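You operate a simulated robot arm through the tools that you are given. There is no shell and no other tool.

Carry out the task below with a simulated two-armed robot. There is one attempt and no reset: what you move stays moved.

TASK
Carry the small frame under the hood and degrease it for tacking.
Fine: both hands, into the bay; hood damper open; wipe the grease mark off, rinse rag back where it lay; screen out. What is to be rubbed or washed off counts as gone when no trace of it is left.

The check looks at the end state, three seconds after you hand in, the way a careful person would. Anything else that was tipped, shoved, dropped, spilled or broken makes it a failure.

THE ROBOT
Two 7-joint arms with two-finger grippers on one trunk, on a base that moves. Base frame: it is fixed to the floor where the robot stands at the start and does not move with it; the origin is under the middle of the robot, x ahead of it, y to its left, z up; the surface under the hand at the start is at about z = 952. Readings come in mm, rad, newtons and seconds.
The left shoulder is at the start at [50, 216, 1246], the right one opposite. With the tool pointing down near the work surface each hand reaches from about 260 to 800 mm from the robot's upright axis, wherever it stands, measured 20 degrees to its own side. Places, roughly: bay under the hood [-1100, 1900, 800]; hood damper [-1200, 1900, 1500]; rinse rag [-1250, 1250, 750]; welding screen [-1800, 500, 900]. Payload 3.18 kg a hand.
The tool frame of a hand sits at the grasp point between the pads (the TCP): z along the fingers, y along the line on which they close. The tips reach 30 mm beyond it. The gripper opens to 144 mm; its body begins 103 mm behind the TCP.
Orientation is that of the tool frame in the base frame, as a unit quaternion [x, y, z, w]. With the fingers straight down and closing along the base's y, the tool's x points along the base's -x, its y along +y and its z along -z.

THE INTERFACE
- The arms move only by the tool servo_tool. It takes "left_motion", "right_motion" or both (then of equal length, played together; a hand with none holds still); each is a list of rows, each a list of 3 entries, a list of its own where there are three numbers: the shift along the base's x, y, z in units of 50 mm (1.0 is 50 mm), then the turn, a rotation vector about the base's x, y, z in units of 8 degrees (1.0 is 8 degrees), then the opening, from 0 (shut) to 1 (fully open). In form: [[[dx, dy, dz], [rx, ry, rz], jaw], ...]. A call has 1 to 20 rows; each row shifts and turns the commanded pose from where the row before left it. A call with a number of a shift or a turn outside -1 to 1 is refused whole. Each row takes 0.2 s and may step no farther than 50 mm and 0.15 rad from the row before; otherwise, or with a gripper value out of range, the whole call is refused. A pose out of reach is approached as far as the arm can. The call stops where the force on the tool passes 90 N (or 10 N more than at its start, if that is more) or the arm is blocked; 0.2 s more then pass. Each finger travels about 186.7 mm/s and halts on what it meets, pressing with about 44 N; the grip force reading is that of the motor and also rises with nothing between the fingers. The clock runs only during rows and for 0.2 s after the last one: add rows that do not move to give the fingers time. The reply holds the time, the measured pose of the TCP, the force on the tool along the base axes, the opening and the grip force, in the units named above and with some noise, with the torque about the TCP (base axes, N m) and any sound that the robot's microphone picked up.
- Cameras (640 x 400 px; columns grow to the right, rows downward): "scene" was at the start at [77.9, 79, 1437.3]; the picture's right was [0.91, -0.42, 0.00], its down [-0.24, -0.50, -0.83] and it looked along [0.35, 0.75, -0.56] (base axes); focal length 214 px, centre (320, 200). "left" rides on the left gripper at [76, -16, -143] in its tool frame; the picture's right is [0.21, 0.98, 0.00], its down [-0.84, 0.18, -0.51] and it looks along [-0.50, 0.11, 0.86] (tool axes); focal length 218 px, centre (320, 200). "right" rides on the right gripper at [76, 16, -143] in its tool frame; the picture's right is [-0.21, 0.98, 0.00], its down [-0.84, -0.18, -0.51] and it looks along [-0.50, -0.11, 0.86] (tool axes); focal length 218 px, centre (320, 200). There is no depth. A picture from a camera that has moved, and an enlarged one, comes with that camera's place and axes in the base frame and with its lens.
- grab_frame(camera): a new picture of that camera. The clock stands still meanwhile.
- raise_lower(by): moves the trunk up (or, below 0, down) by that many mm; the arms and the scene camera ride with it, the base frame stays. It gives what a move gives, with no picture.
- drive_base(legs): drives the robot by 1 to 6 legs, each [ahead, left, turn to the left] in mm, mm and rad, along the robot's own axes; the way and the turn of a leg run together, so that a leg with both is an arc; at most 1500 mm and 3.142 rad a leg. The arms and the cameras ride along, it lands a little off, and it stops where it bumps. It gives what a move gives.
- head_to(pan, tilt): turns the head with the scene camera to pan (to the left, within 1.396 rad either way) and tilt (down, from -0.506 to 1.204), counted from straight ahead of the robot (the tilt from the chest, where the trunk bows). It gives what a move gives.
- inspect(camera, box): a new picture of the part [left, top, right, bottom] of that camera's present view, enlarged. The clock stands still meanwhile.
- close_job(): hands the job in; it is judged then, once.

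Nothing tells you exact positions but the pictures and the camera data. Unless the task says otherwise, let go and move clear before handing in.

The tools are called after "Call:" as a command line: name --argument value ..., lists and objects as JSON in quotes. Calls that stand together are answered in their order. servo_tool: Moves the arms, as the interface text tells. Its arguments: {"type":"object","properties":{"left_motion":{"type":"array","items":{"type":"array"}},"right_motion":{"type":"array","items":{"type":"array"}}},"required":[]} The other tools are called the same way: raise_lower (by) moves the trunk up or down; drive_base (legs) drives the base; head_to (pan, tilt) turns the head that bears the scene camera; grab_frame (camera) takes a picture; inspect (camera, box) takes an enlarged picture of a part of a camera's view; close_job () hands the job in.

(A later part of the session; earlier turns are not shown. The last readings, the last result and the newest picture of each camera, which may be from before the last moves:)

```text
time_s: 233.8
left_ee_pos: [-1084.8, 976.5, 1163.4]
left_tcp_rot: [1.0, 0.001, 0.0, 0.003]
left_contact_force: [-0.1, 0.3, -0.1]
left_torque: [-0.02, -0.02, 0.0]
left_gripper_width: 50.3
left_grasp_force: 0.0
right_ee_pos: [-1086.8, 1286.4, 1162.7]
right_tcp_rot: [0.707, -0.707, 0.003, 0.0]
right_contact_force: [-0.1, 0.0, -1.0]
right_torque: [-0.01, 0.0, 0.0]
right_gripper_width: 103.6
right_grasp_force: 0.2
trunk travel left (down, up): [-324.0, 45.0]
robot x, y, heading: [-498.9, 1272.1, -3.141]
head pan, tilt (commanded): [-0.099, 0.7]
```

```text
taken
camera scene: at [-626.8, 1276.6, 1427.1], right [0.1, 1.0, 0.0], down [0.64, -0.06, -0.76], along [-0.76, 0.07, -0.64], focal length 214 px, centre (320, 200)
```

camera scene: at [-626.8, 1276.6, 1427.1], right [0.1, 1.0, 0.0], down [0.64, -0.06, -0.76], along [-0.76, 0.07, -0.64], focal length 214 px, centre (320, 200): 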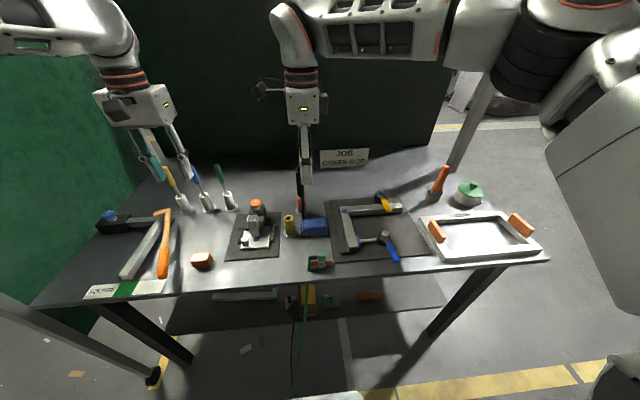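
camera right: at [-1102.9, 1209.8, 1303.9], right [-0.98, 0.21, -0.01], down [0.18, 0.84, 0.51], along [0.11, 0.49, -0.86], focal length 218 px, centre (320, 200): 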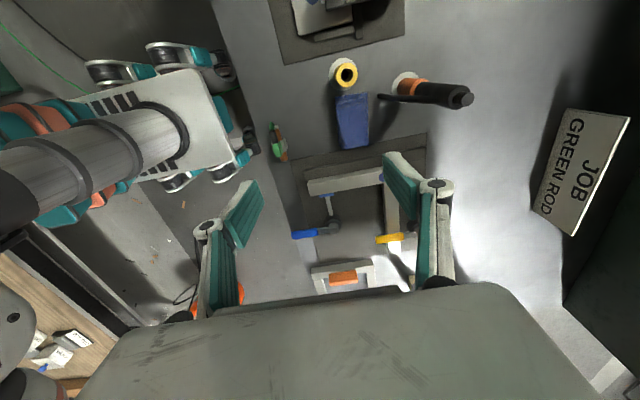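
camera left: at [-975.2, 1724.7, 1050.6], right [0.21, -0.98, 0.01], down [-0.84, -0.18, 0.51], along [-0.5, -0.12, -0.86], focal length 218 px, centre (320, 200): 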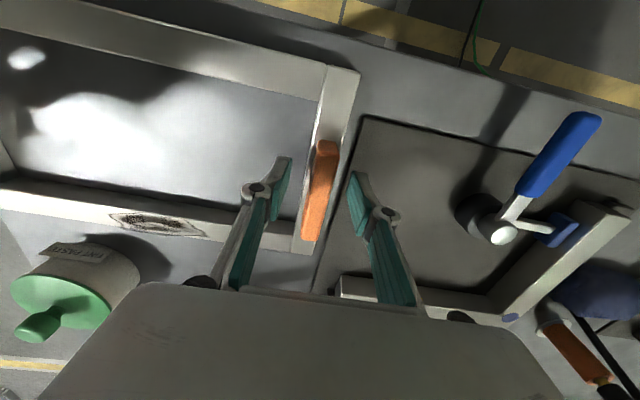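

The gripper now closes along x. I'll zoom from this camera to refine the rag's position before descending.

Call:
inspect --camera "right" --box '[280, 40, 480, 180]'

```text
2.86 times, centred on (380, 110) of right
camera zoom: at [-1102.9, 1209.8, 1303.9], right [-0.98, 0.21, -0.01], down [0.18, 0.84, 0.51], along [0.11, 0.49, -0.86], focal length 624 px, centre (149, 457)
```

zoom: 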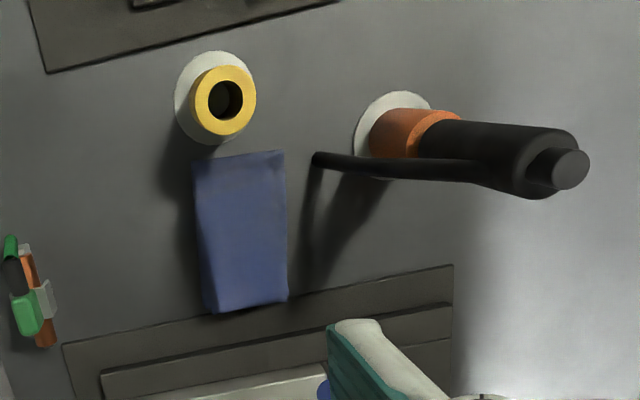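

The rag spans roughly x −1118…−1175, y 1254…1352, with the rod end at (−1197, 1267). I'll grip it at y≈1318 to stay clear of the rod, descending in two stages.

Call:
servo_tool --right_motion '[[[-0.29, 0.16, 0], [0, 0, 0], 0.72], [[-0.29, 0.16, 0], [0, 0, 0], 0.72], [[-0.29, 0.16, 0], [0, 0, 0], 0.72], [[-0.29, 0.16, 0], [0, 0, 0], 0.72], [[0, 0, -0.6], [0, 0, 0], 0.72], [[0, 0, -0.6], [0, 0, 0], 0.72], [[0, 0, -0.6], [0, 0, 0], 0.72], [[0, 0, -0.6], [0, 0, 0], 0.72]]'

Call:
grab_frame --camera "right"

Call:
inspect --camera "scene" --box '[220, 60, 420, 280]'

```text
time_s: 235.6
left_ee_pos: [-1086.3, 976.0, 1163.2]
left_tcp_rot: [1.0, 0.003, 0.0, 0.004]
left_contact_force: [-0.4, -0.2, 0.1]
left_torque: [0.0, 0.01, -0.01]
left_gripper_width: 50.6
left_grasp_force: 0.0
right_ee_pos: [-1144.0, 1318.2, 1041.0]
right_tcp_rot: [0.707, -0.707, 0.003, 0.0]
right_contact_force: [-0.5, -0.1, -0.1]
right_torque: [-0.01, 0.03, -0.01]
right_gripper_width: 103.7
right_grasp_force: 0.0
trunk travel left (down, up): [-324.0, 45.0]
robot x, y, heading: [-502.5, 1272.8, -3.14]
head pan, tilt (commanded): [-0.099, 0.7]
```

```text
taken
camera right: at [-1160.6, 1241.6, 1183.6], right [-0.98, 0.21, -0.01], down [0.18, 0.84, 0.51], along [0.11, 0.49, -0.86], focal length 218 px, centre (320, 200)
```

right: 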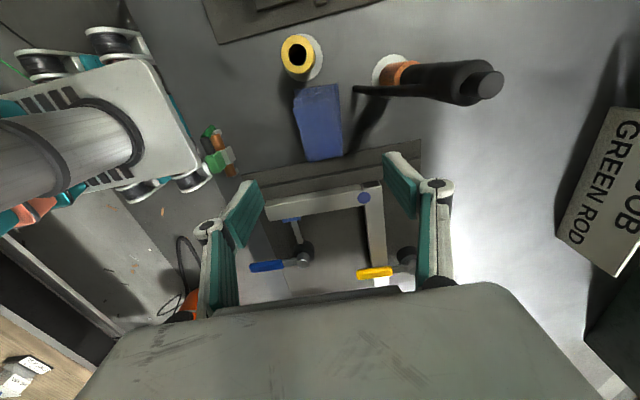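

```text
1.82 times, centred on (320, 170) of scene
camera zoom: at [-627.3, 1276.6, 1427.1], right [0.1, 1.0, 0.0], down [0.64, -0.06, -0.76], along [-0.76, 0.07, -0.64], focal length 390 px, centre (320, 254)
```

zoom: 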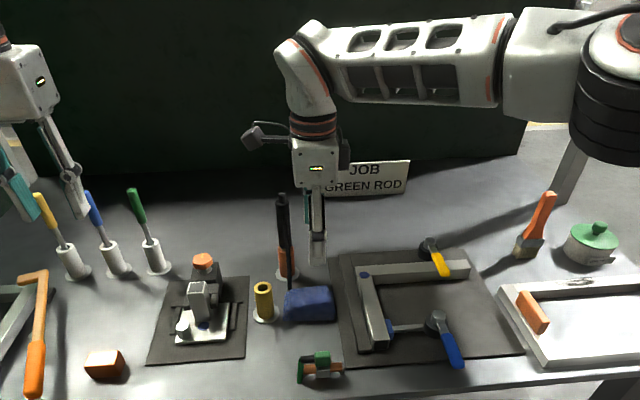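

The hand is clear of the holder. I'll go lower and check again just above the rag.

Call:
servo_tool --right_motion '[[[-0.03, 0, -0.46], [0, 0, 0], 0.72], [[0, 0, -0.46], [0, 0, 0], 0.72], [[0, 0, -0.46], [0, 0, 0], 0.72], [[0, 0, -0.46], [0, 0, 0], 0.72]]'

Call:
grab_frame --camera "right"

Call:
inspect --camera "scene" --box '[260, 120, 380, 260]'

```text
time_s: 236.6
left_ee_pos: [-1085.3, 976.3, 1163.3]
left_tcp_rot: [1.0, 0.002, 0.0, 0.003]
left_contact_force: [0.2, -0.2, 0.1]
left_torque: [0.01, -0.04, 0.04]
left_gripper_width: 50.5
left_grasp_force: 0.0
right_ee_pos: [-1145.5, 1319.8, 948.9]
right_tcp_rot: [0.708, -0.706, 0.003, -0.001]
right_contact_force: [0.0, -0.7, -0.2]
right_torque: [0.01, -0.01, 0.0]
right_gripper_width: 104.0
right_grasp_force: 0.1
trunk travel left (down, up): [-324.0, 45.0]
robot x, y, heading: [-502.4, 1269.8, -3.138]
head pan, tilt (commanded): [-0.099, 0.7]
```

```text
taken
camera right: at [-1162.1, 1242.3, 1091.8], right [-0.98, 0.21, -0.01], down [0.18, 0.84, 0.51], along [0.11, 0.49, -0.86], focal length 218 px, centre (320, 200)
```

right: 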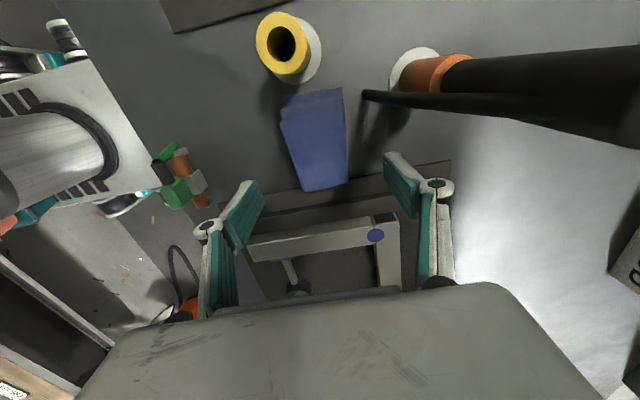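

```text
2.86 times, centred on (320, 190) of scene
camera zoom: at [-627.1, 1276.6, 1427.1], right [0.1, 1.0, 0.0], down [0.64, -0.06, -0.76], along [-0.76, 0.07, -0.64], focal length 613 px, centre (320, 229)
```

zoom: 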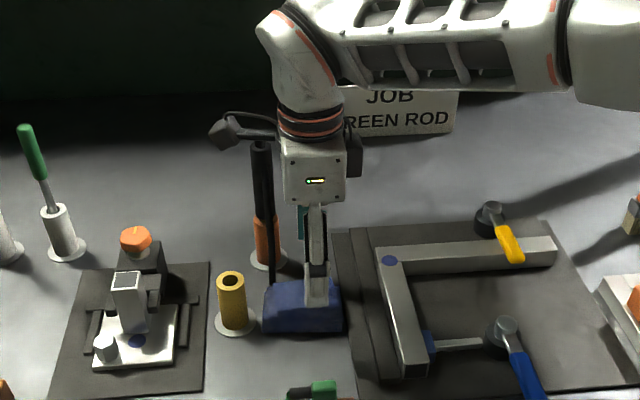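

Aligned around the rag. I'll descend the last 54 mm so the tips stop about 10 mm above the table, then close gently.

Call:
servo_tool --right_motion '[[[0, 0, -0.36], [0, 0, 0], 0.72], [[0, 0, -0.36], [0, 0, 0], 0.72], [[0, 0, -0.34], [0, 0, 0], 0.72], [[0, 0, 0], [0, 0, 0], 0.72]]'

Call:
grab_frame --camera "right"

Call:
inspect --camera "scene" --box '[260, 120, 380, 260]'

```text
time_s: 237.6
left_ee_pos: [-1085.1, 975.7, 1163.8]
left_tcp_rot: [1.0, 0.002, 0.0, 0.003]
left_contact_force: [0.7, -0.1, 0.0]
left_torque: [0.01, -0.04, 0.03]
left_gripper_width: 50.4
left_grasp_force: 0.0
right_ee_pos: [-1145.8, 1318.9, 897.3]
right_tcp_rot: [-0.707, 0.707, -0.003, 0.001]
right_contact_force: [-0.7, -1.0, 0.7]
right_torque: [-0.01, -0.02, 0.02]
right_gripper_width: 103.6
right_grasp_force: 0.1
trunk travel left (down, up): [-324.0, 45.0]
robot x, y, heading: [-498.8, 1272.6, -3.138]
head pan, tilt (commanded): [-0.099, 0.7]
```

```text
taken
camera right: at [-1162.3, 1241.6, 1039.2], right [-0.98, 0.21, -0.01], down [0.18, 0.84, 0.51], along [0.11, 0.49, -0.86], focal length 218 px, centre (320, 200)
```

right: 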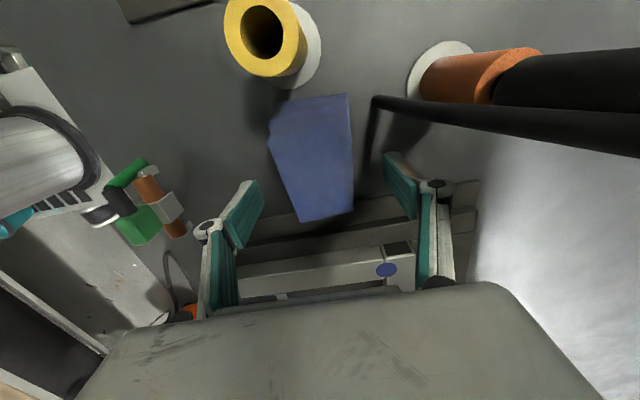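

```text
2.86 times, centred on (320, 190) of scene
camera zoom: at [-626.6, 1276.5, 1427.2], right [0.1, 1.0, 0.0], down [0.64, -0.06, -0.77], along [-0.76, 0.07, -0.64], focal length 613 px, centre (320, 229)
```

zoom: 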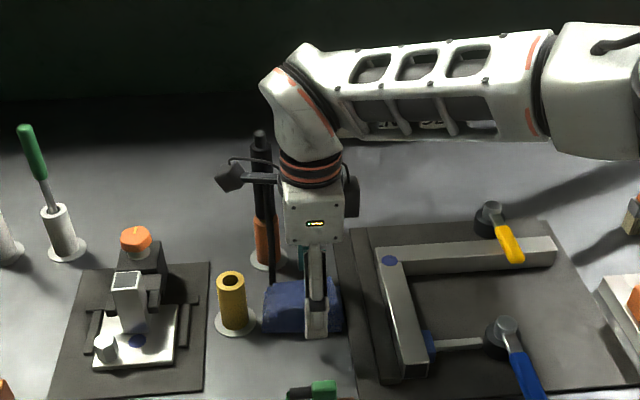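

The rag is between the fingers. I'll go 4 mm lower and close on it.

Call:
servo_tool --right_motion '[[[0, 0, -0.08], [0, 0, 0], 0.6], [[0, 0, 0], [0, 0, 0], 0.5], [[0, 0, 0], [0, 0, 0], 0.4], [[0, 0, 0], [0, 0, 0], 0.2], [[0, 0, 0], [0, 0, 0], 0], [[0, 0, 0], [0, 0, 0], 0], [[0, 0, 0], [0, 0, 0], 0]]'

Call:
grab_frame --camera "right"

```text
time_s: 239.2
left_ee_pos: [-1084.7, 976.9, 1162.9]
left_tcp_rot: [1.0, 0.001, 0.0, 0.003]
left_contact_force: [-0.2, -0.6, -0.1]
left_torque: [0.04, -0.01, -0.02]
left_gripper_width: 50.3
left_grasp_force: 0.1
right_ee_pos: [-1145.1, 1318.7, 893.9]
right_tcp_rot: [-0.707, 0.707, -0.003, 0.0]
right_contact_force: [0.1, 0.1, -0.1]
right_torque: [0.05, 0.03, -0.03]
right_gripper_width: 54.7
right_grasp_force: 43.8
trunk travel left (down, up): [-324.0, 45.0]
robot x, y, heading: [-500.1, 1271.4, -3.138]
head pan, tilt (commanded): [-0.099, 0.7]
```

```text
taken
camera right: at [-1162.4, 1241.9, 1035.3], right [-0.98, 0.21, -0.01], down [0.18, 0.84, 0.51], along [0.11, 0.49, -0.86], focal length 218 px, centre (320, 200)
```

right: 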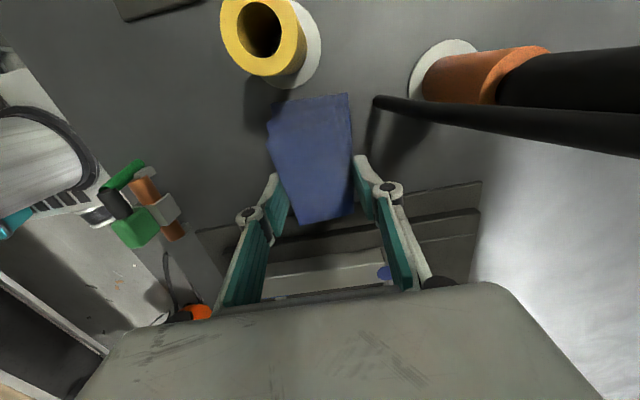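

The rag is gripped (54.7 mm, 44 N) at TCP (−1145, 1319, 894). I'll lift it slowly straight up.

Call:
servo_tool --right_motion '[[[0, 0, 0.05], [0, 0, 0], 0], [[0, 0, 0.1], [0, 0, 0], 0], [[0, 0, 0.15], [0, 0, 0], 0], [[0, 0, 0.2], [0, 0, 0], 0], [[0, 0, 0.25], [0, 0, 0], 0], [[0, 0, 0.25], [0, 0, 0], 0], [[0, 0, 0.25], [0, 0, 0], 0], [[0, 0, 0.25], [0, 0, 0], 0], [[0, 0, 0.25], [0, 0, 0], 0], [[0, 0, 0.25], [0, 0, 0], 0], [[0, 0, 0.25], [0, 0, 0], 0]]'

Call:
grab_frame --camera "right"

Call:
inspect --camera "scene" --box '[260, 100, 380, 240]'

```text
time_s: 241.6
left_ee_pos: [-1084.4, 976.4, 1163.5]
left_tcp_rot: [1.0, 0.001, 0.0, 0.003]
left_contact_force: [-0.5, 0.0, -0.5]
left_torque: [-0.01, 0.05, 0.05]
left_gripper_width: 50.2
left_grasp_force: 0.2
right_ee_pos: [-1144.6, 1319.0, 1007.0]
right_tcp_rot: [0.707, -0.707, 0.004, -0.001]
right_contact_force: [0.2, 0.1, -0.5]
right_torque: [0.0, 0.01, 0.01]
right_gripper_width: 54.8
right_grasp_force: 44.2
trunk travel left (down, up): [-324.0, 45.0]
robot x, y, heading: [-505.2, 1275.0, -3.138]
head pan, tilt (commanded): [-0.099, 0.7]
```

```text
taken
camera right: at [-1162.0, 1241.7, 1147.8], right [-0.98, 0.21, -0.01], down [0.18, 0.84, 0.51], along [0.11, 0.49, -0.86], focal length 218 px, centre (320, 200)
```

right: 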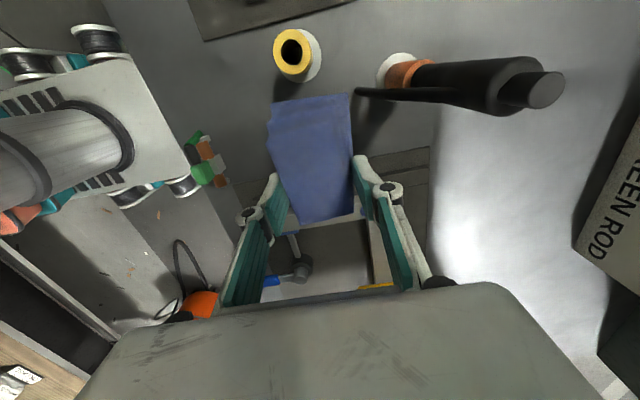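

```text
2.86 times, centred on (320, 170) of scene
camera zoom: at [-626.6, 1276.5, 1427.2], right [0.1, 1.0, 0.0], down [0.64, -0.06, -0.77], along [-0.76, 0.07, -0.64], focal length 613 px, centre (320, 286)
```

zoom: 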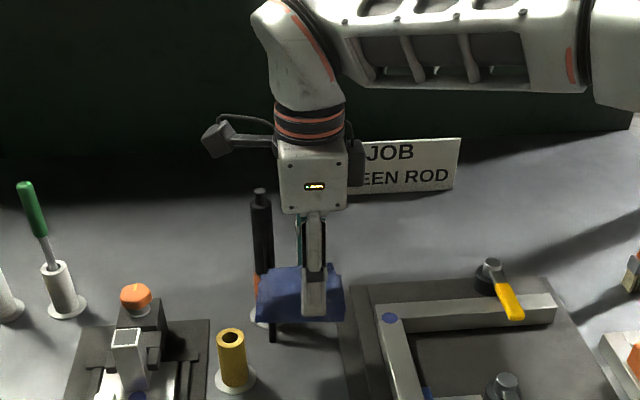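

The rag is held cleanly and is up. I'll drive sideways to bring it over the frame's far rail, with the same arm posture.

Call:
drive_base --legs '[[0, -300, 0]]'

Call:
drive_base --legs '[[0, -232, 0]]'

Call:
head_to --pan -0.1 --tilt 0.7

Call:
grab_frame --camera "scene"

Call:
grab_frame --camera "right"

```text
time_s: 244.8
left_ee_pos: [-1086.3, 1275.7, 1162.2]
left_tcp_rot: [1.0, 0.0, 0.0, 0.004]
left_contact_force: [0.5, 0.2, 0.1]
left_torque: [-0.02, 0.01, 0.01]
left_gripper_width: 50.5
left_grasp_force: 0.1
right_ee_pos: [-1146.4, 1618.1, 1005.3]
right_tcp_rot: [-0.707, 0.707, -0.003, 0.0]
right_contact_force: [-0.8, -0.9, -0.8]
right_torque: [0.0, -0.01, -0.01]
right_gripper_width: 54.6
right_grasp_force: 43.8
trunk travel left (down, up): [-324.0, 45.0]
robot x, y, heading: [-501.9, 1562.4, 3.142]
head pan, tilt (commanded): [-0.099, 0.7]
```

```text
time_s: 247.4
left_ee_pos: [-1086.1, 1507.3, 1164.2]
left_tcp_rot: [1.0, 0.001, 0.0, 0.004]
left_contact_force: [0.1, -0.6, -0.2]
left_torque: [0.01, 0.03, 0.0]
left_gripper_width: 50.5
left_grasp_force: 0.0
right_ee_pos: [-1144.3, 1848.8, 1005.5]
right_tcp_rot: [-0.707, 0.707, -0.003, 0.0]
right_contact_force: [-0.4, 1.4, -0.4]
right_torque: [-0.01, 0.0, -0.02]
right_gripper_width: 54.6
right_grasp_force: 44.0
trunk travel left (down, up): [-324.0, 45.0]
robot x, y, heading: [-506.8, 1798.1, 3.138]
head pan, tilt (commanded): [-0.099, 0.7]
```

```text
time_s: 248.0
left_ee_pos: [-1085.1, 1507.4, 1163.0]
left_tcp_rot: [1.0, 0.001, -0.001, 0.004]
left_contact_force: [-0.3, 0.0, 0.5]
left_torque: [-0.01, 0.02, 0.0]
left_gripper_width: 50.5
left_grasp_force: 0.1
right_ee_pos: [-1146.2, 1848.5, 1005.4]
right_tcp_rot: [-0.707, 0.708, -0.003, 0.0]
right_contact_force: [0.2, 0.7, 0.0]
right_torque: [-0.02, 0.01, 0.0]
right_gripper_width: 54.5
right_grasp_force: 44.0
trunk travel left (down, up): [-324.0, 45.0]
robot x, y, heading: [-504.1, 1800.1, 3.141]
head pan, tilt (commanded): [-0.099, 0.7]
```

```text
taken
camera scene: at [-627.0, 1805.7, 1427.1], right [0.1, 0.99, 0.0], down [0.64, -0.06, -0.76], along [-0.76, 0.08, -0.64], focal length 214 px, centre (320, 200)
```

scene: 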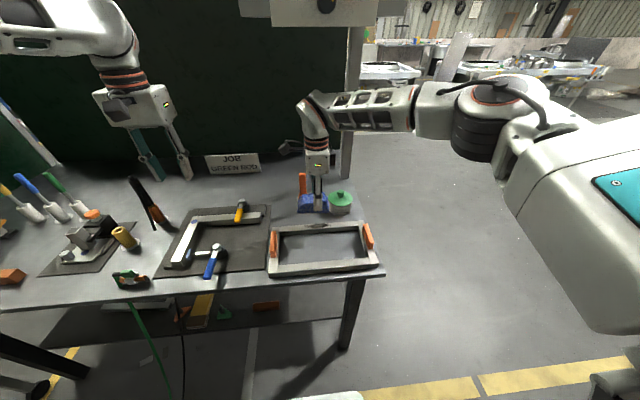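

```text
taken
camera right: at [-1162.3, 1772.1, 1147.3], right [-0.98, 0.21, -0.01], down [0.18, 0.84, 0.51], along [0.11, 0.49, -0.86], focal length 218 px, centre (320, 200)
```

right: 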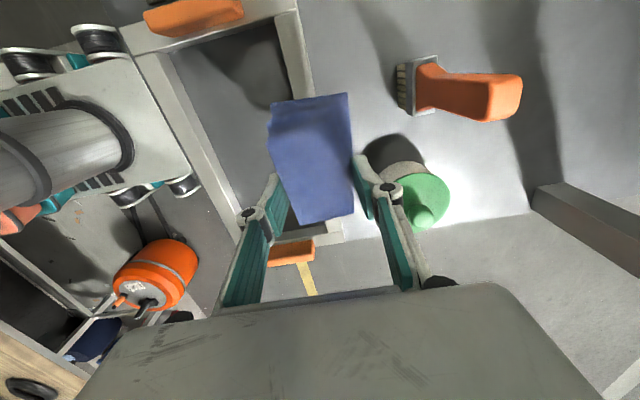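

The rag is over the far rail, and the pot and brush are clear of the fingers. I'll lower to just above the rail.

Call:
servo_tool --right_motion '[[[0.03, 0, -0.4], [0, 0, 0], 0], [[0.03, 0, -0.4], [0, 0, 0], 0], [[0.03, 0, -0.4], [0, 0, 0], 0], [[0, 0, -0.38], [0, 0, 0], 0]]'

Call:
grab_frame --camera "right"

Call:
inspect --camera "scene" --box '[250, 150, 400, 280]'

```text
time_s: 249.0
left_ee_pos: [-1086.3, 1507.3, 1163.2]
left_tcp_rot: [1.0, 0.001, 0.0, 0.005]
left_contact_force: [-0.8, 0.2, 1.2]
left_torque: [0.02, 0.0, -0.01]
left_gripper_width: 50.5
left_grasp_force: 0.0
right_ee_pos: [-1141.1, 1850.0, 926.6]
right_tcp_rot: [-0.707, 0.708, -0.003, 0.001]
right_contact_force: [0.3, -0.5, 0.1]
right_torque: [-0.02, -0.03, -0.01]
right_gripper_width: 54.6
right_grasp_force: 44.3
trunk travel left (down, up): [-324.0, 45.0]
robot x, y, heading: [-499.6, 1797.4, 3.142]
head pan, tilt (commanded): [-0.099, 0.7]
```

```text
taken
camera right: at [-1157.8, 1772.6, 1068.0], right [-0.98, 0.21, -0.01], down [0.18, 0.84, 0.51], along [0.11, 0.49, -0.86], focal length 218 px, centre (320, 200)
```

right: 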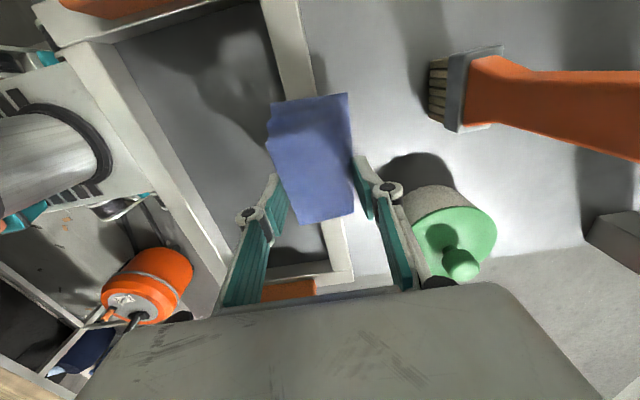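

```text
3.08 times, centred on (325, 215) of scene
camera zoom: at [-627.3, 1805.6, 1427.1], right [0.1, 0.99, 0.0], down [0.64, -0.06, -0.76], along [-0.76, 0.08, -0.64], focal length 660 px, centre (305, 154)
```

zoom: 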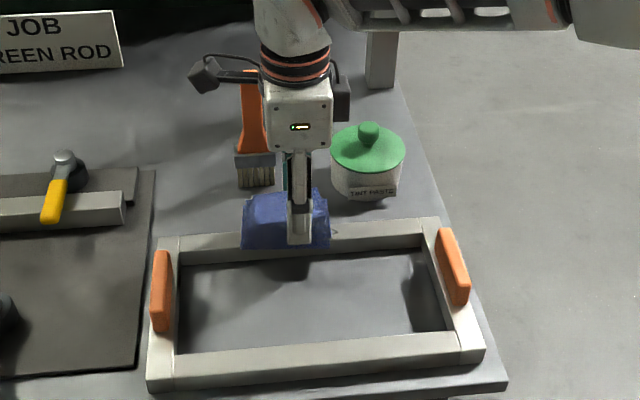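

The rag sits right over the marked rail. I'll lower in small steps until it presses lightly.

Call:
servo_tool --right_motion '[[[0, 0, -0.08], [0, 0, 0], 0], [[0, 0, -0.08], [0, 0, 0], 0], [[0, 0, 0], [0, 0, 0], 0]]'

```text
time_s: 249.8
left_ee_pos: [-1085.3, 1507.1, 1164.7]
left_tcp_rot: [1.0, 0.001, -0.001, 0.004]
left_contact_force: [-0.2, 0.1, 0.5]
left_torque: [0.03, -0.02, 0.01]
left_gripper_width: 50.3
left_grasp_force: 0.0
right_ee_pos: [-1140.1, 1849.3, 917.9]
right_tcp_rot: [-0.706, 0.708, -0.003, 0.0]
right_contact_force: [0.9, 0.6, 0.5]
right_torque: [0.0, -0.03, 0.01]
right_gripper_width: 54.6
right_grasp_force: 43.9
trunk travel left (down, up): [-324.0, 45.0]
robot x, y, heading: [-502.6, 1795.8, 3.143]
head pan, tilt (commanded): [-0.099, 0.7]
```

Call:
servo_tool --right_motion '[[[0, 0, -0.04], [0, 0, 0], 0], [[0, 0, -0.04], [0, 0, 0], 0], [[0, 0, 0], [0, 0, 0], 0]]'

```text
time_s: 250.6
left_ee_pos: [-1083.2, 1507.0, 1165.0]
left_tcp_rot: [1.0, 0.0, -0.001, 0.003]
left_contact_force: [0.6, 0.2, 0.3]
left_torque: [-0.01, 0.0, 0.04]
left_gripper_width: 50.2
left_grasp_force: 0.1
right_ee_pos: [-1140.6, 1848.8, 919.0]
right_tcp_rot: [-0.706, 0.708, -0.002, -0.002]
right_contact_force: [2.7, 4.7, 28.7]
right_torque: [0.15, -0.2, -0.01]
right_gripper_width: 54.4
right_grasp_force: 44.0
trunk travel left (down, up): [-324.0, 45.0]
robot x, y, heading: [-504.4, 1800.6, 3.143]
head pan, tilt (commanded): [-0.099, 0.7]
```

Contact made at about 29 N; I'll ease slightly and make the first gentle strokes along the rail, checking that the frame doesn't move.

Call:
servo_tool --right_motion '[[[0, 0, 0.03], [0, 0, 0], 0], [[0, -0.12, 0], [0, 0, 0], 0], [[0, -0.15, 0], [0, 0, 0], 0], [[0, -0.15, 0], [0, 0, 0], 0], [[0, -0.15, 0], [0, 0, 0], 0], [[0, 0.15, 0], [0, 0, 0], 0], [[0, 0.15, 0], [0, 0, 0], 0], [[0, 0.15, 0], [0, 0, 0], 0], [[0, 0.15, 0], [0, 0, 0], 0]]'

Call:
inspect --camera "scene" --box '[250, 150, 400, 280]'

```text
time_s: 252.6
left_ee_pos: [-1084.7, 1506.3, 1164.2]
left_tcp_rot: [1.0, 0.001, -0.001, 0.004]
left_contact_force: [0.0, -0.3, -0.2]
left_torque: [-0.05, -0.01, 0.01]
left_gripper_width: 50.1
left_grasp_force: 0.0
right_ee_pos: [-1138.0, 1848.3, 917.8]
right_tcp_rot: [0.707, -0.707, 0.004, 0.001]
right_contact_force: [1.1, -12.0, 25.6]
right_torque: [-0.46, 0.0, 0.03]
right_gripper_width: 54.8
right_grasp_force: 43.6
trunk travel left (down, up): [-324.0, 45.0]
robot x, y, heading: [-504.2, 1798.3, 3.139]
head pan, tilt (commanded): [-0.099, 0.7]
```

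```text
3.08 times, centred on (325, 215) of scene
camera zoom: at [-624.4, 1804.5, 1427.4], right [0.1, 0.99, 0.0], down [0.64, -0.06, -0.77], along [-0.76, 0.08, -0.64], focal length 660 px, centre (305, 154)
```

zoom: 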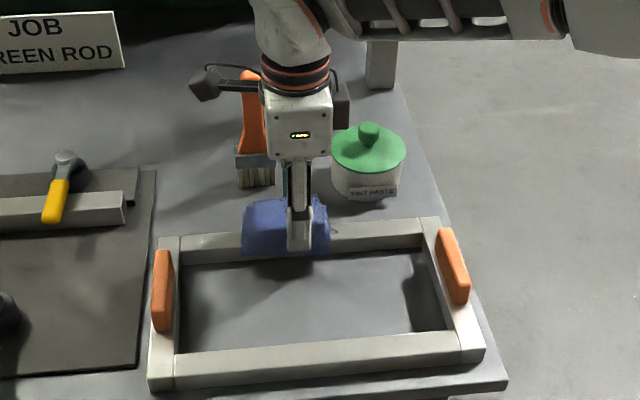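

The frame stays put. I'll do full-length strokes across the mark.

Call:
servo_tool --right_motion '[[[0, 0.15, 0.01], [0, 0, 0], 0], [[0, 0.15, 0], [0, 0, 0], 0], [[0, 0.15, 0], [0, 0, 0], 0], [[0, 0.15, 0], [0, 0, 0], 0], [[0, 0.15, 0], [0, 0, 0], 0], [[0, -0.15, 0], [0, 0, 0], 0], [[0, -0.15, 0], [0, 0, 0], 0], [[0, -0.15, 0], [0, 0, 0], 0], [[0, -0.15, 0], [0, 0, 0], 0], [[0, -0.15, 0], [0, 0, 0], 0], [[0, -0.15, 0], [0, 0, 0], 0], [[0, -0.15, 0], [0, 0, 0], 0], [[0, -0.15, 0], [0, 0, 0], 0], [[0, -0.15, 0], [0, 0, 0], 0], [[0, 0.15, 0], [0, 0, 0], 0], [[0, 0.15, 0], [0, 0, 0], 0], [[0, 0.15, 0], [0, 0, 0], 0], [[0, 0.15, 0], [0, 0, 0], 0]]'

Call:
inspect --camera "scene" --box '[250, 150, 400, 280]'

```text
time_s: 256.4
left_ee_pos: [-1084.3, 1505.9, 1164.0]
left_tcp_rot: [1.0, 0.002, -0.001, 0.004]
left_contact_force: [-0.7, 0.6, 0.6]
left_torque: [0.0, 0.0, 0.01]
left_gripper_width: 50.1
left_grasp_force: 0.1
right_ee_pos: [-1139.6, 1849.5, 916.6]
right_tcp_rot: [-0.707, 0.708, -0.003, 0.001]
right_contact_force: [1.2, -9.1, 20.8]
right_torque: [-0.5, 0.0, 0.05]
right_gripper_width: 54.8
right_grasp_force: 43.6
trunk travel left (down, up): [-324.0, 45.0]
robot x, y, heading: [-500.6, 1798.1, 3.14]
head pan, tilt (commanded): [-0.099, 0.7]
```

```text
3.08 times, centred on (325, 215) of scene
camera zoom: at [-625.0, 1804.9, 1427.4], right [0.1, 0.99, 0.0], down [0.64, -0.06, -0.77], along [-0.76, 0.08, -0.64], focal length 660 px, centre (305, 154)
```

zoom: 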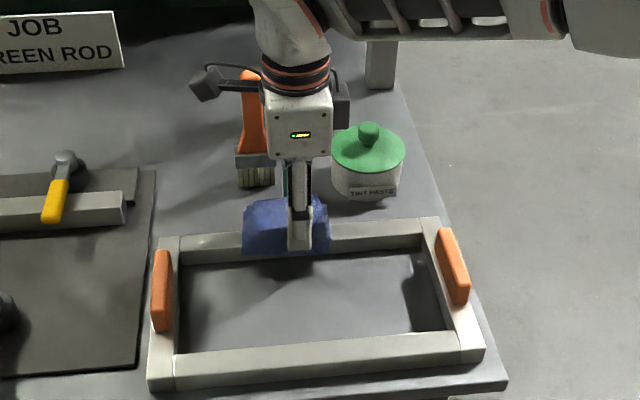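

Stroke pressure is steady at ~20 N. I'll lift the rag and move it aside to check how much of the mark is left.

Call:
servo_tool --right_motion '[[[0, 0, 0.3], [0, 0, 0], 0], [[0, 0, 0.4], [0, 0, 0], 0], [[0, 0, 0.4], [0, 0, 0], 0], [[0, 0, 0.4], [0, 0, 0], 0], [[0, 0, 0.4], [0, 0, 0], 0], [[0.4, 0, 0.4], [0, 0, 0], 0], [[0.6, 0, 0], [0, 0, 0], 0], [[0.6, 0, 0], [0, 0, 0], 0], [[0.6, 0, 0], [0, 0, 0], 0]]'

Call:
inspect --camera "scene" --box '[250, 150, 400, 280]'

Call:
grab_frame --camera "scene"

Call:
grab_frame --camera "left"

```text
time_s: 258.4
left_ee_pos: [-1085.7, 1507.6, 1164.3]
left_tcp_rot: [1.0, -0.001, 0.0, 0.003]
left_contact_force: [0.7, 0.2, -0.5]
left_torque: [-0.01, 0.0, -0.03]
left_gripper_width: 50.3
left_grasp_force: 0.0
right_ee_pos: [-1030.4, 1850.6, 1031.7]
right_tcp_rot: [-0.706, 0.708, -0.003, 0.0]
right_contact_force: [0.3, 0.4, 0.9]
right_torque: [0.02, 0.03, 0.02]
right_gripper_width: 54.5
right_grasp_force: 43.8
trunk travel left (down, up): [-324.0, 45.0]
robot x, y, heading: [-498.9, 1793.7, 3.144]
head pan, tilt (commanded): [-0.099, 0.7]
```

```text
3.08 times, centred on (325, 215) of scene
camera zoom: at [-626.4, 1805.8, 1427.2], right [0.1, 0.99, 0.0], down [0.64, -0.06, -0.77], along [-0.76, 0.08, -0.64], focal length 660 px, centre (305, 154)
```

zoom: 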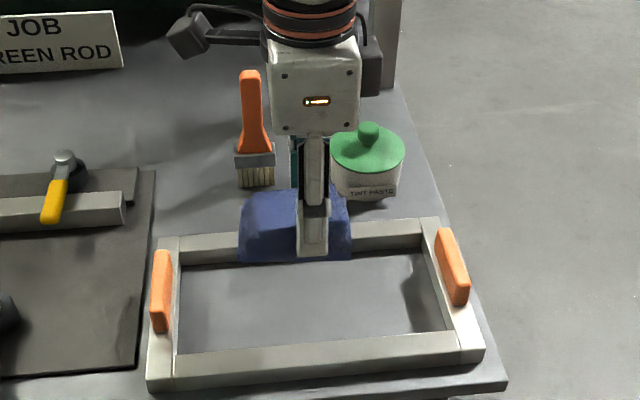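

```text
taken
camera scene: at [-626.4, 1805.8, 1427.2], right [0.1, 0.99, 0.0], down [0.64, -0.06, -0.77], along [-0.76, 0.08, -0.64], focal length 214 px, centre (320, 200)
```

scene: 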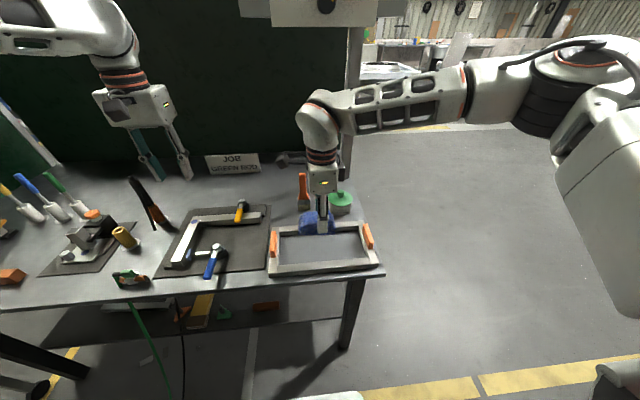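

```text
taken
camera left: at [-1007.9, 1525.6, 1306.0], right [0.21, -0.98, 0.01], down [-0.84, -0.18, 0.51], along [-0.5, -0.11, -0.86], focal length 218 px, centre (320, 200)
```

left: 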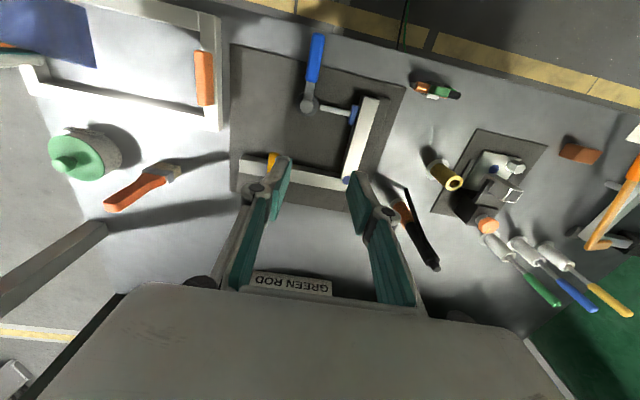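

Call:
inspect --camera "left" --box '[0, 40, 240, 190]'

```text
2.67 times, centred on (120, 115) of left
camera zoom: at [-1007.9, 1525.6, 1306.0], right [0.21, -0.98, 0.01], down [-0.84, -0.18, 0.51], along [-0.5, -0.11, -0.86], focal length 582 px, centre (853, 427)
```

zoom: 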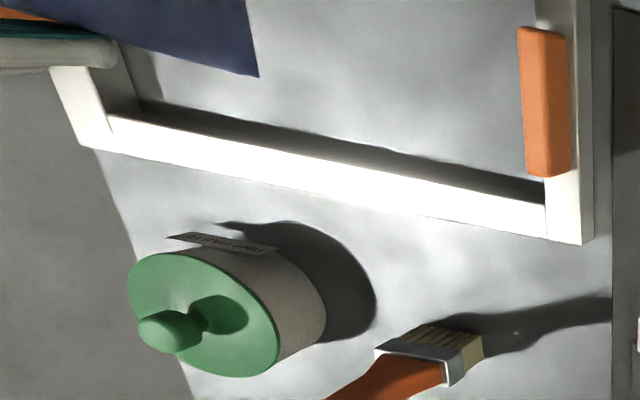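

From this angle the rail looks clean, but glare could hide traces. I'll move the hand aside and look with the scene camera.

Call:
servo_tool --right_motion '[[[0.3, 0.6, 0.1], [0, 0, 0], 0], [[0.3, 0.6, 0.1], [0, 0, 0], 0], [[0.3, 0.6, 0.1], [0, 0, 0], 0], [[0.3, 0.6, 0.1], [0, 0, 0], 0], [[0.3, 0.6, 0.1], [0, 0, 0], 0]]'

Call:
inspect --camera "scene" --box '[250, 190, 400, 290]'

Call:
grab_frame --camera "right"

```text
time_s: 259.6
left_ee_pos: [-1085.9, 1508.5, 1163.3]
left_tcp_rot: [1.0, 0.001, 0.0, 0.004]
left_contact_force: [-0.3, 0.2, 0.4]
left_torque: [0.0, 0.03, 0.01]
left_gripper_width: 50.4
left_grasp_force: 0.1
right_ee_pos: [-955.4, 2001.2, 1056.2]
right_tcp_rot: [-0.707, 0.707, -0.003, 0.001]
right_contact_force: [-0.3, 1.0, -0.9]
right_torque: [-0.01, 0.0, 0.03]
right_gripper_width: 54.7
right_grasp_force: 43.8
trunk travel left (down, up): [-324.0, 45.0]
robot x, y, heading: [-505.2, 1798.3, 3.14]
head pan, tilt (commanded): [-0.099, 0.7]
```

```text
4.00 times, centred on (325, 240) of scene
camera zoom: at [-626.2, 1806.8, 1427.2], right [0.1, 0.99, 0.0], down [0.64, -0.07, -0.77], along [-0.76, 0.08, -0.64], focal length 858 px, centre (300, 40)
```

zoom: 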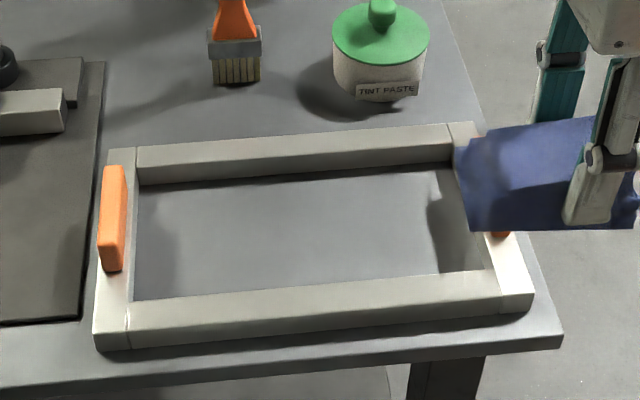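

```text
taken
camera right: at [-972.5, 1925.5, 1198.4], right [-0.98, 0.21, -0.01], down [0.18, 0.84, 0.51], along [0.11, 0.49, -0.86], focal length 218 px, centre (320, 200)
```

right: 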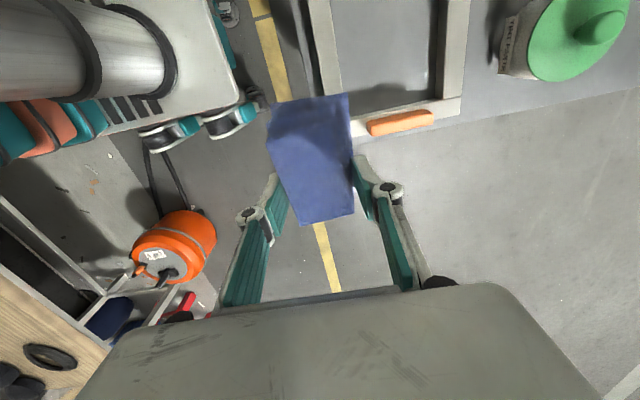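

The far rail looks clean. I'll zoom in tightly to make sure no faint trace remains, including its front and back faces.

Call:
inspect --camera "scene" --box '[270, 210, 375, 245]'

Call:
inspect --camera "left" --box '[0, 60, 240, 150]'

```text
6.10 times, centred on (322, 228) of scene
camera zoom: at [-626.2, 1806.8, 1427.2], right [0.1, 0.99, 0.0], down [0.64, -0.07, -0.77], along [-0.76, 0.08, -0.64], focal length 1307 px, centre (305, 32)
```

zoom: 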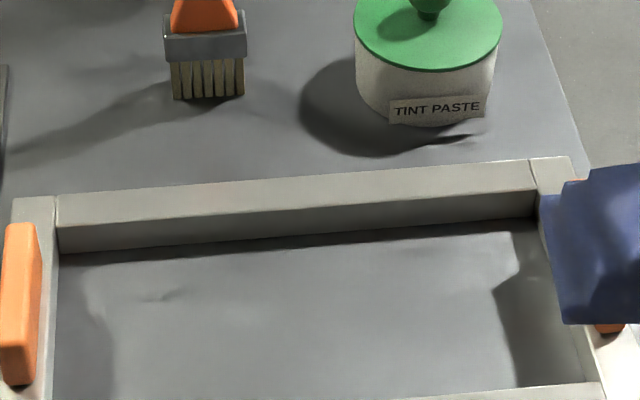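

```text
2.67 times, centred on (120, 105) of left
camera zoom: at [-1007.7, 1526.5, 1306.3], right [0.21, -0.98, 0.01], down [-0.84, -0.18, 0.51], along [-0.5, -0.11, -0.86], focal length 582 px, centre (853, 453)
```

zoom: 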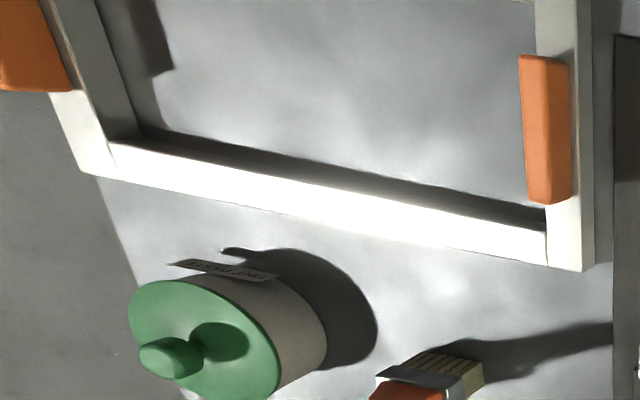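

No trace is visible. For insurance I'll go back for one more set of strokes over the same spot, retracing the path.

Call:
servo_tool --right_motion '[[[-0.3, -0.6, -0.1], [0, 0, 0], 0], [[-0.3, -0.6, -0.1], [0, 0, 0], 0], [[-0.3, -0.6, -0.1], [0, 0, 0], 0], [[-0.3, -0.6, -0.1], [0, 0, 0], 0], [[-0.3, -0.6, -0.1], [0, 0, 0], 0], [[-0.6, 0, 0], [0, 0, 0], 0], [[-0.6, 0, 0], [0, 0, 0], 0], [[-0.6, 0, 0], [0, 0, 0], 0], [[-0.4, 0, -0.4], [0, 0, 0], 0], [[0, 0, -0.4], [0, 0, 0], 0], [[0, 0, -0.4], [0, 0, 0], 0], [[0, 0, -0.4], [0, 0, 0], 0], [[0, 0, -0.4], [0, 0, 0], 0], [[0, 0, 0], [0, 0, 0], 0]]'

Call:
grab_frame --camera "right"

```text
time_s: 262.6
left_ee_pos: [-1086.1, 1506.4, 1163.3]
left_tcp_rot: [1.0, 0.001, 0.0, 0.004]
left_contact_force: [0.9, 0.7, 0.1]
left_torque: [0.04, 0.03, 0.0]
left_gripper_width: 50.2
left_grasp_force: 0.0
right_ee_pos: [-1140.2, 1850.8, 931.6]
right_tcp_rot: [-0.707, 0.707, -0.003, 0.001]
right_contact_force: [0.2, 0.0, 0.3]
right_torque: [0.0, 0.01, -0.01]
right_gripper_width: 54.8
right_grasp_force: 44.4
trunk travel left (down, up): [-324.0, 45.0]
robot x, y, heading: [-497.9, 1798.2, 3.14]
head pan, tilt (commanded): [-0.099, 0.7]
```

```text
taken
camera right: at [-1157.8, 1773.2, 1073.1], right [-0.98, 0.21, -0.01], down [0.18, 0.84, 0.51], along [0.11, 0.49, -0.86], focal length 218 px, centre (320, 200)
```

right: 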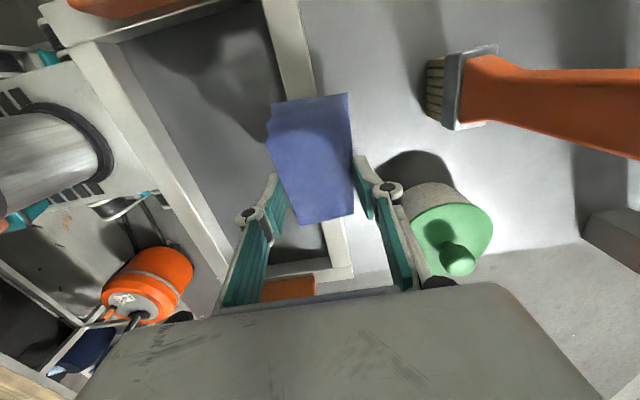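

Back above the rail. I'll press lightly again and make another set of full strokes, shifting a few mm in x to cover the rail's width.

Call:
servo_tool --right_motion '[[[0, 0, -0.15], [0, 0, 0], 0], [[0, 0, -0.12], [0, 0, 0], 0], [[0, 0, -0.04], [0, 0, 0], 0], [[0, 0.15, 0], [0, 0, 0], 0], [[0, 0.15, 0], [0, 0, 0], 0], [[0, 0.15, 0], [0, 0, 0], 0], [[0, 0.15, 0], [0, 0, 0], 0], [[0, 0.12, 0], [0, 0, 0], 0], [[0, -0.15, 0], [0, 0, 0], 0], [[0, -0.15, 0], [0, 0, 0], 0], [[0, -0.15, 0], [0, 0, 0], 0], [[0, -0.15, 0], [0, 0, 0], 0], [[0, -0.15, 0], [0, 0, 0], 0], [[0, -0.15, 0], [0, 0, 0], 0], [[0, -0.15, 0], [0, 0, 0], 0], [[0, -0.15, 0], [0, 0, 0], 0], [[0, -0.15, 0], [0, 0, 0], 0]]'

Call:
servo_tool --right_motion '[[[0, 0.15, 0], [0, 0, 0], 0], [[0, 0.15, 0], [0, 0, 0], 0], [[0, 0.15, 0], [0, 0, 0], 0], [[0, 0.15, 0], [0, 0, 0], 0], [[0, 0.15, 0], [0, 0, 0], 0], [[0, 0.15, 0], [0, 0, 0], 0], [[0, 0.15, 0], [0, 0, 0], 0], [[0, 0.15, 0], [0, 0, 0], 0], [[0, 0.1, 0], [0, 0, 0], 0], [[0, -0.15, 0], [0, 0, 0], 0], [[0, -0.15, 0], [0, 0, 0], 0], [[0, -0.15, 0], [0, 0, 0], 0], [[0, -0.1, 0], [0, 0, 0], 0]]'

```text
time_s: 266.2
left_ee_pos: [-1084.1, 1508.1, 1164.6]
left_tcp_rot: [1.0, 0.002, -0.001, 0.003]
left_contact_force: [-0.7, 0.0, -1.0]
left_torque: [0.0, 0.02, 0.02]
left_gripper_width: 50.1
left_grasp_force: 0.1
right_ee_pos: [-1139.5, 1818.8, 918.3]
right_tcp_rot: [-0.706, 0.708, -0.003, -0.001]
right_contact_force: [-0.8, 8.8, 22.9]
right_torque: [0.22, 0.08, -0.07]
right_gripper_width: 54.7
right_grasp_force: 43.9
trunk travel left (down, up): [-324.0, 45.0]
robot x, y, heading: [-502.5, 1798.8, 3.141]
head pan, tilt (commanded): [-0.099, 0.7]
```

```text
time_s: 269.0
left_ee_pos: [-1085.5, 1506.9, 1165.1]
left_tcp_rot: [1.0, 0.0, -0.001, 0.004]
left_contact_force: [0.7, 0.4, -0.7]
left_torque: [0.01, 0.04, 0.0]
left_gripper_width: 50.5
left_grasp_force: 0.0
right_ee_pos: [-1141.9, 1859.2, 917.5]
right_tcp_rot: [-0.707, 0.708, 0.0, 0.0]
right_contact_force: [-2.1, 11.7, 25.6]
right_torque: [0.64, 0.04, 0.01]
right_gripper_width: 54.7
right_grasp_force: 44.6
trunk travel left (down, up): [-324.0, 45.0]
robot x, y, heading: [-501.6, 1798.9, 3.138]
head pan, tilt (commanded): [-0.099, 0.7]
```

Strokes done without slipping. I'll lift the rag straight up and check the rail once more.

Call:
servo_tool --right_motion '[[[0, 0, 0.2], [0, 0, 0], 0], [[0, 0, 0.4], [0, 0, 0], 0], [[0, 0, 0.4], [0, 0, 0], 0], [[0, 0, 0.4], [0, 0, 0], 0], [[0, -0.15, 0.4], [0, 0, 0], 0], [[0, 0, 0], [0, 0, 0], 0]]'

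Call:
grab_frame --camera "right"

Call:
drive_base --legs '[[0, 300, 0]]'

Call:
head_to --pan -0.5 --tilt 0.6

Call:
grab_frame --camera "scene"

```text
time_s: 270.4
left_ee_pos: [-1086.2, 1507.6, 1163.5]
left_tcp_rot: [1.0, 0.0, 0.0, 0.004]
left_contact_force: [-0.4, 0.3, -0.4]
left_torque: [-0.04, -0.02, -0.01]
left_gripper_width: 50.4
left_grasp_force: 0.1
right_ee_pos: [-1141.0, 1849.2, 1005.4]
right_tcp_rot: [-0.707, 0.707, -0.004, 0.001]
right_contact_force: [-0.6, 0.1, -1.2]
right_torque: [0.01, -0.03, 0.0]
right_gripper_width: 54.7
right_grasp_force: 44.2
trunk travel left (down, up): [-324.0, 45.0]
robot x, y, heading: [-501.3, 1798.2, 3.141]
head pan, tilt (commanded): [-0.099, 0.7]
```

```text
taken
camera right: at [-1158.0, 1771.8, 1147.4], right [-0.98, 0.21, -0.01], down [0.18, 0.84, 0.51], along [0.11, 0.49, -0.86], focal length 218 px, centre (320, 200)
```

right: 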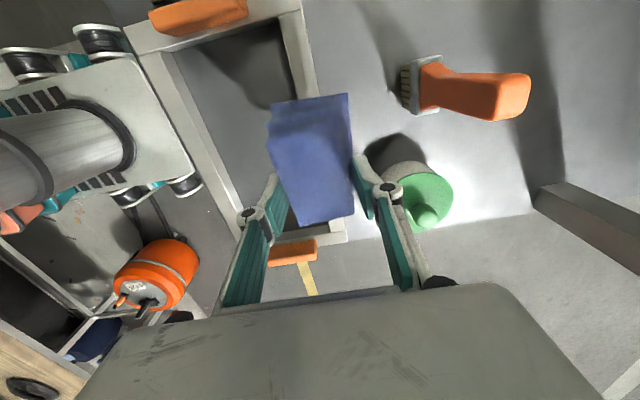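

```text
time_s: 273.6
left_ee_pos: [-1087.0, 1211.1, 1163.0]
left_tcp_rot: [1.0, 0.0, -0.001, 0.004]
left_contact_force: [0.3, 0.1, -0.3]
left_torque: [0.01, 0.02, 0.0]
left_gripper_width: 50.3
left_grasp_force: 0.0
right_ee_pos: [-1141.7, 1552.2, 1004.7]
right_tcp_rot: [-0.706, 0.708, -0.003, 0.0]
right_contact_force: [-0.1, 0.4, -0.4]
right_torque: [0.0, 0.0, 0.03]
right_gripper_width: 54.7
right_grasp_force: 44.2
trunk travel left (down, up): [-324.0, 45.0]
robot x, y, heading: [-500.7, 1499.9, 3.14]
head pan, tilt (commanded): [-0.099, 0.7]
```

```text
time_s: 274.5
left_ee_pos: [-1086.5, 1211.2, 1163.8]
left_tcp_rot: [1.0, -0.001, 0.0, 0.003]
left_contact_force: [0.1, -0.5, 0.0]
left_torque: [0.0, 0.04, -0.01]
left_gripper_width: 50.3
left_grasp_force: 0.1
right_ee_pos: [-1140.7, 1553.5, 1006.2]
right_tcp_rot: [-0.706, 0.708, -0.003, 0.001]
right_contact_force: [-0.6, 0.1, 0.1]
right_torque: [0.04, 0.03, -0.02]
right_gripper_width: 54.9
right_grasp_force: 43.9
trunk travel left (down, up): [-324.0, 45.0]
robot x, y, heading: [-502.5, 1503.2, 3.14]
head pan, tilt (commanded): [-0.499, 0.6]
```

```text
taken
camera scene: at [-620.4, 1542.9, 1435.7], right [0.48, 0.88, 0.0], down [0.5, -0.27, -0.82], along [-0.72, 0.4, -0.57], focal length 214 px, centre (320, 200)
```

scene: 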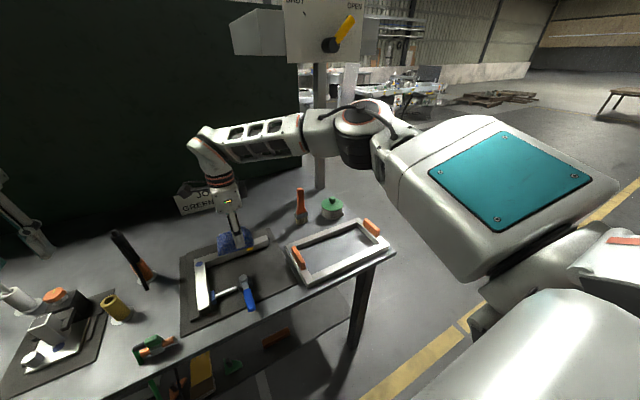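

The rail looks clean and the rag hasn't shifted in the grip. I'll zoom once on the rail from here and then drive back to the rag's spot.

Call:
inspect --camera "scene" --box '[270, 180, 410, 290]'

Call:
drive_base --legs '[[0, 234, 0]]'

Call:
grab_frame --camera "right"

```text
3.64 times, centred on (340, 235) of scene
camera zoom: at [-620.4, 1542.9, 1435.7], right [0.48, 0.88, 0.0], down [0.5, -0.27, -0.82], along [-0.72, 0.4, -0.57], focal length 780 px, centre (247, 73)
```

zoom: 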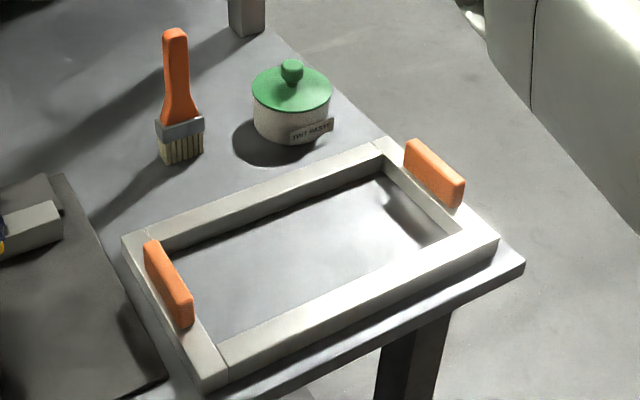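

```text
time_s: 277.2
left_ee_pos: [-1087.0, 979.8, 1163.4]
left_tcp_rot: [1.0, 0.001, 0.0, 0.003]
left_contact_force: [-0.4, -0.9, 0.1]
left_torque: [0.01, 0.02, 0.01]
left_gripper_width: 50.5
left_grasp_force: 0.0
right_ee_pos: [-1141.7, 1320.3, 1005.5]
right_tcp_rot: [-0.707, 0.708, -0.003, 0.001]
right_contact_force: [0.4, -0.5, -0.3]
right_torque: [0.0, -0.02, -0.05]
right_gripper_width: 54.9
right_grasp_force: 43.8
trunk travel left (down, up): [-324.0, 45.0]
robot x, y, heading: [-504.0, 1268.1, 3.141]
head pan, tilt (commanded): [-0.499, 0.6]
```

```text
taken
camera right: at [-1159.2, 1243.0, 1147.3], right [-0.98, 0.21, -0.01], down [0.18, 0.84, 0.51], along [0.11, 0.49, -0.86], focal length 218 px, centre (320, 200)
```

right: 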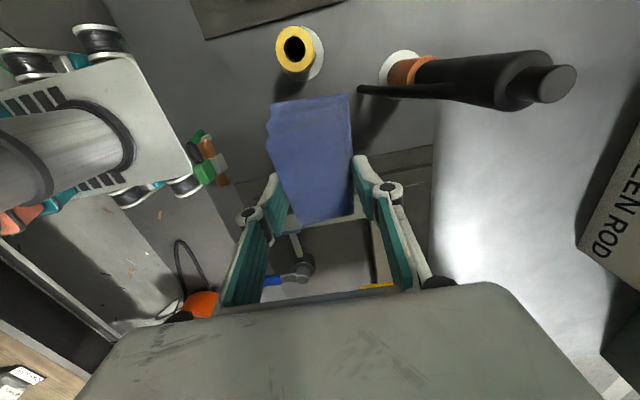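

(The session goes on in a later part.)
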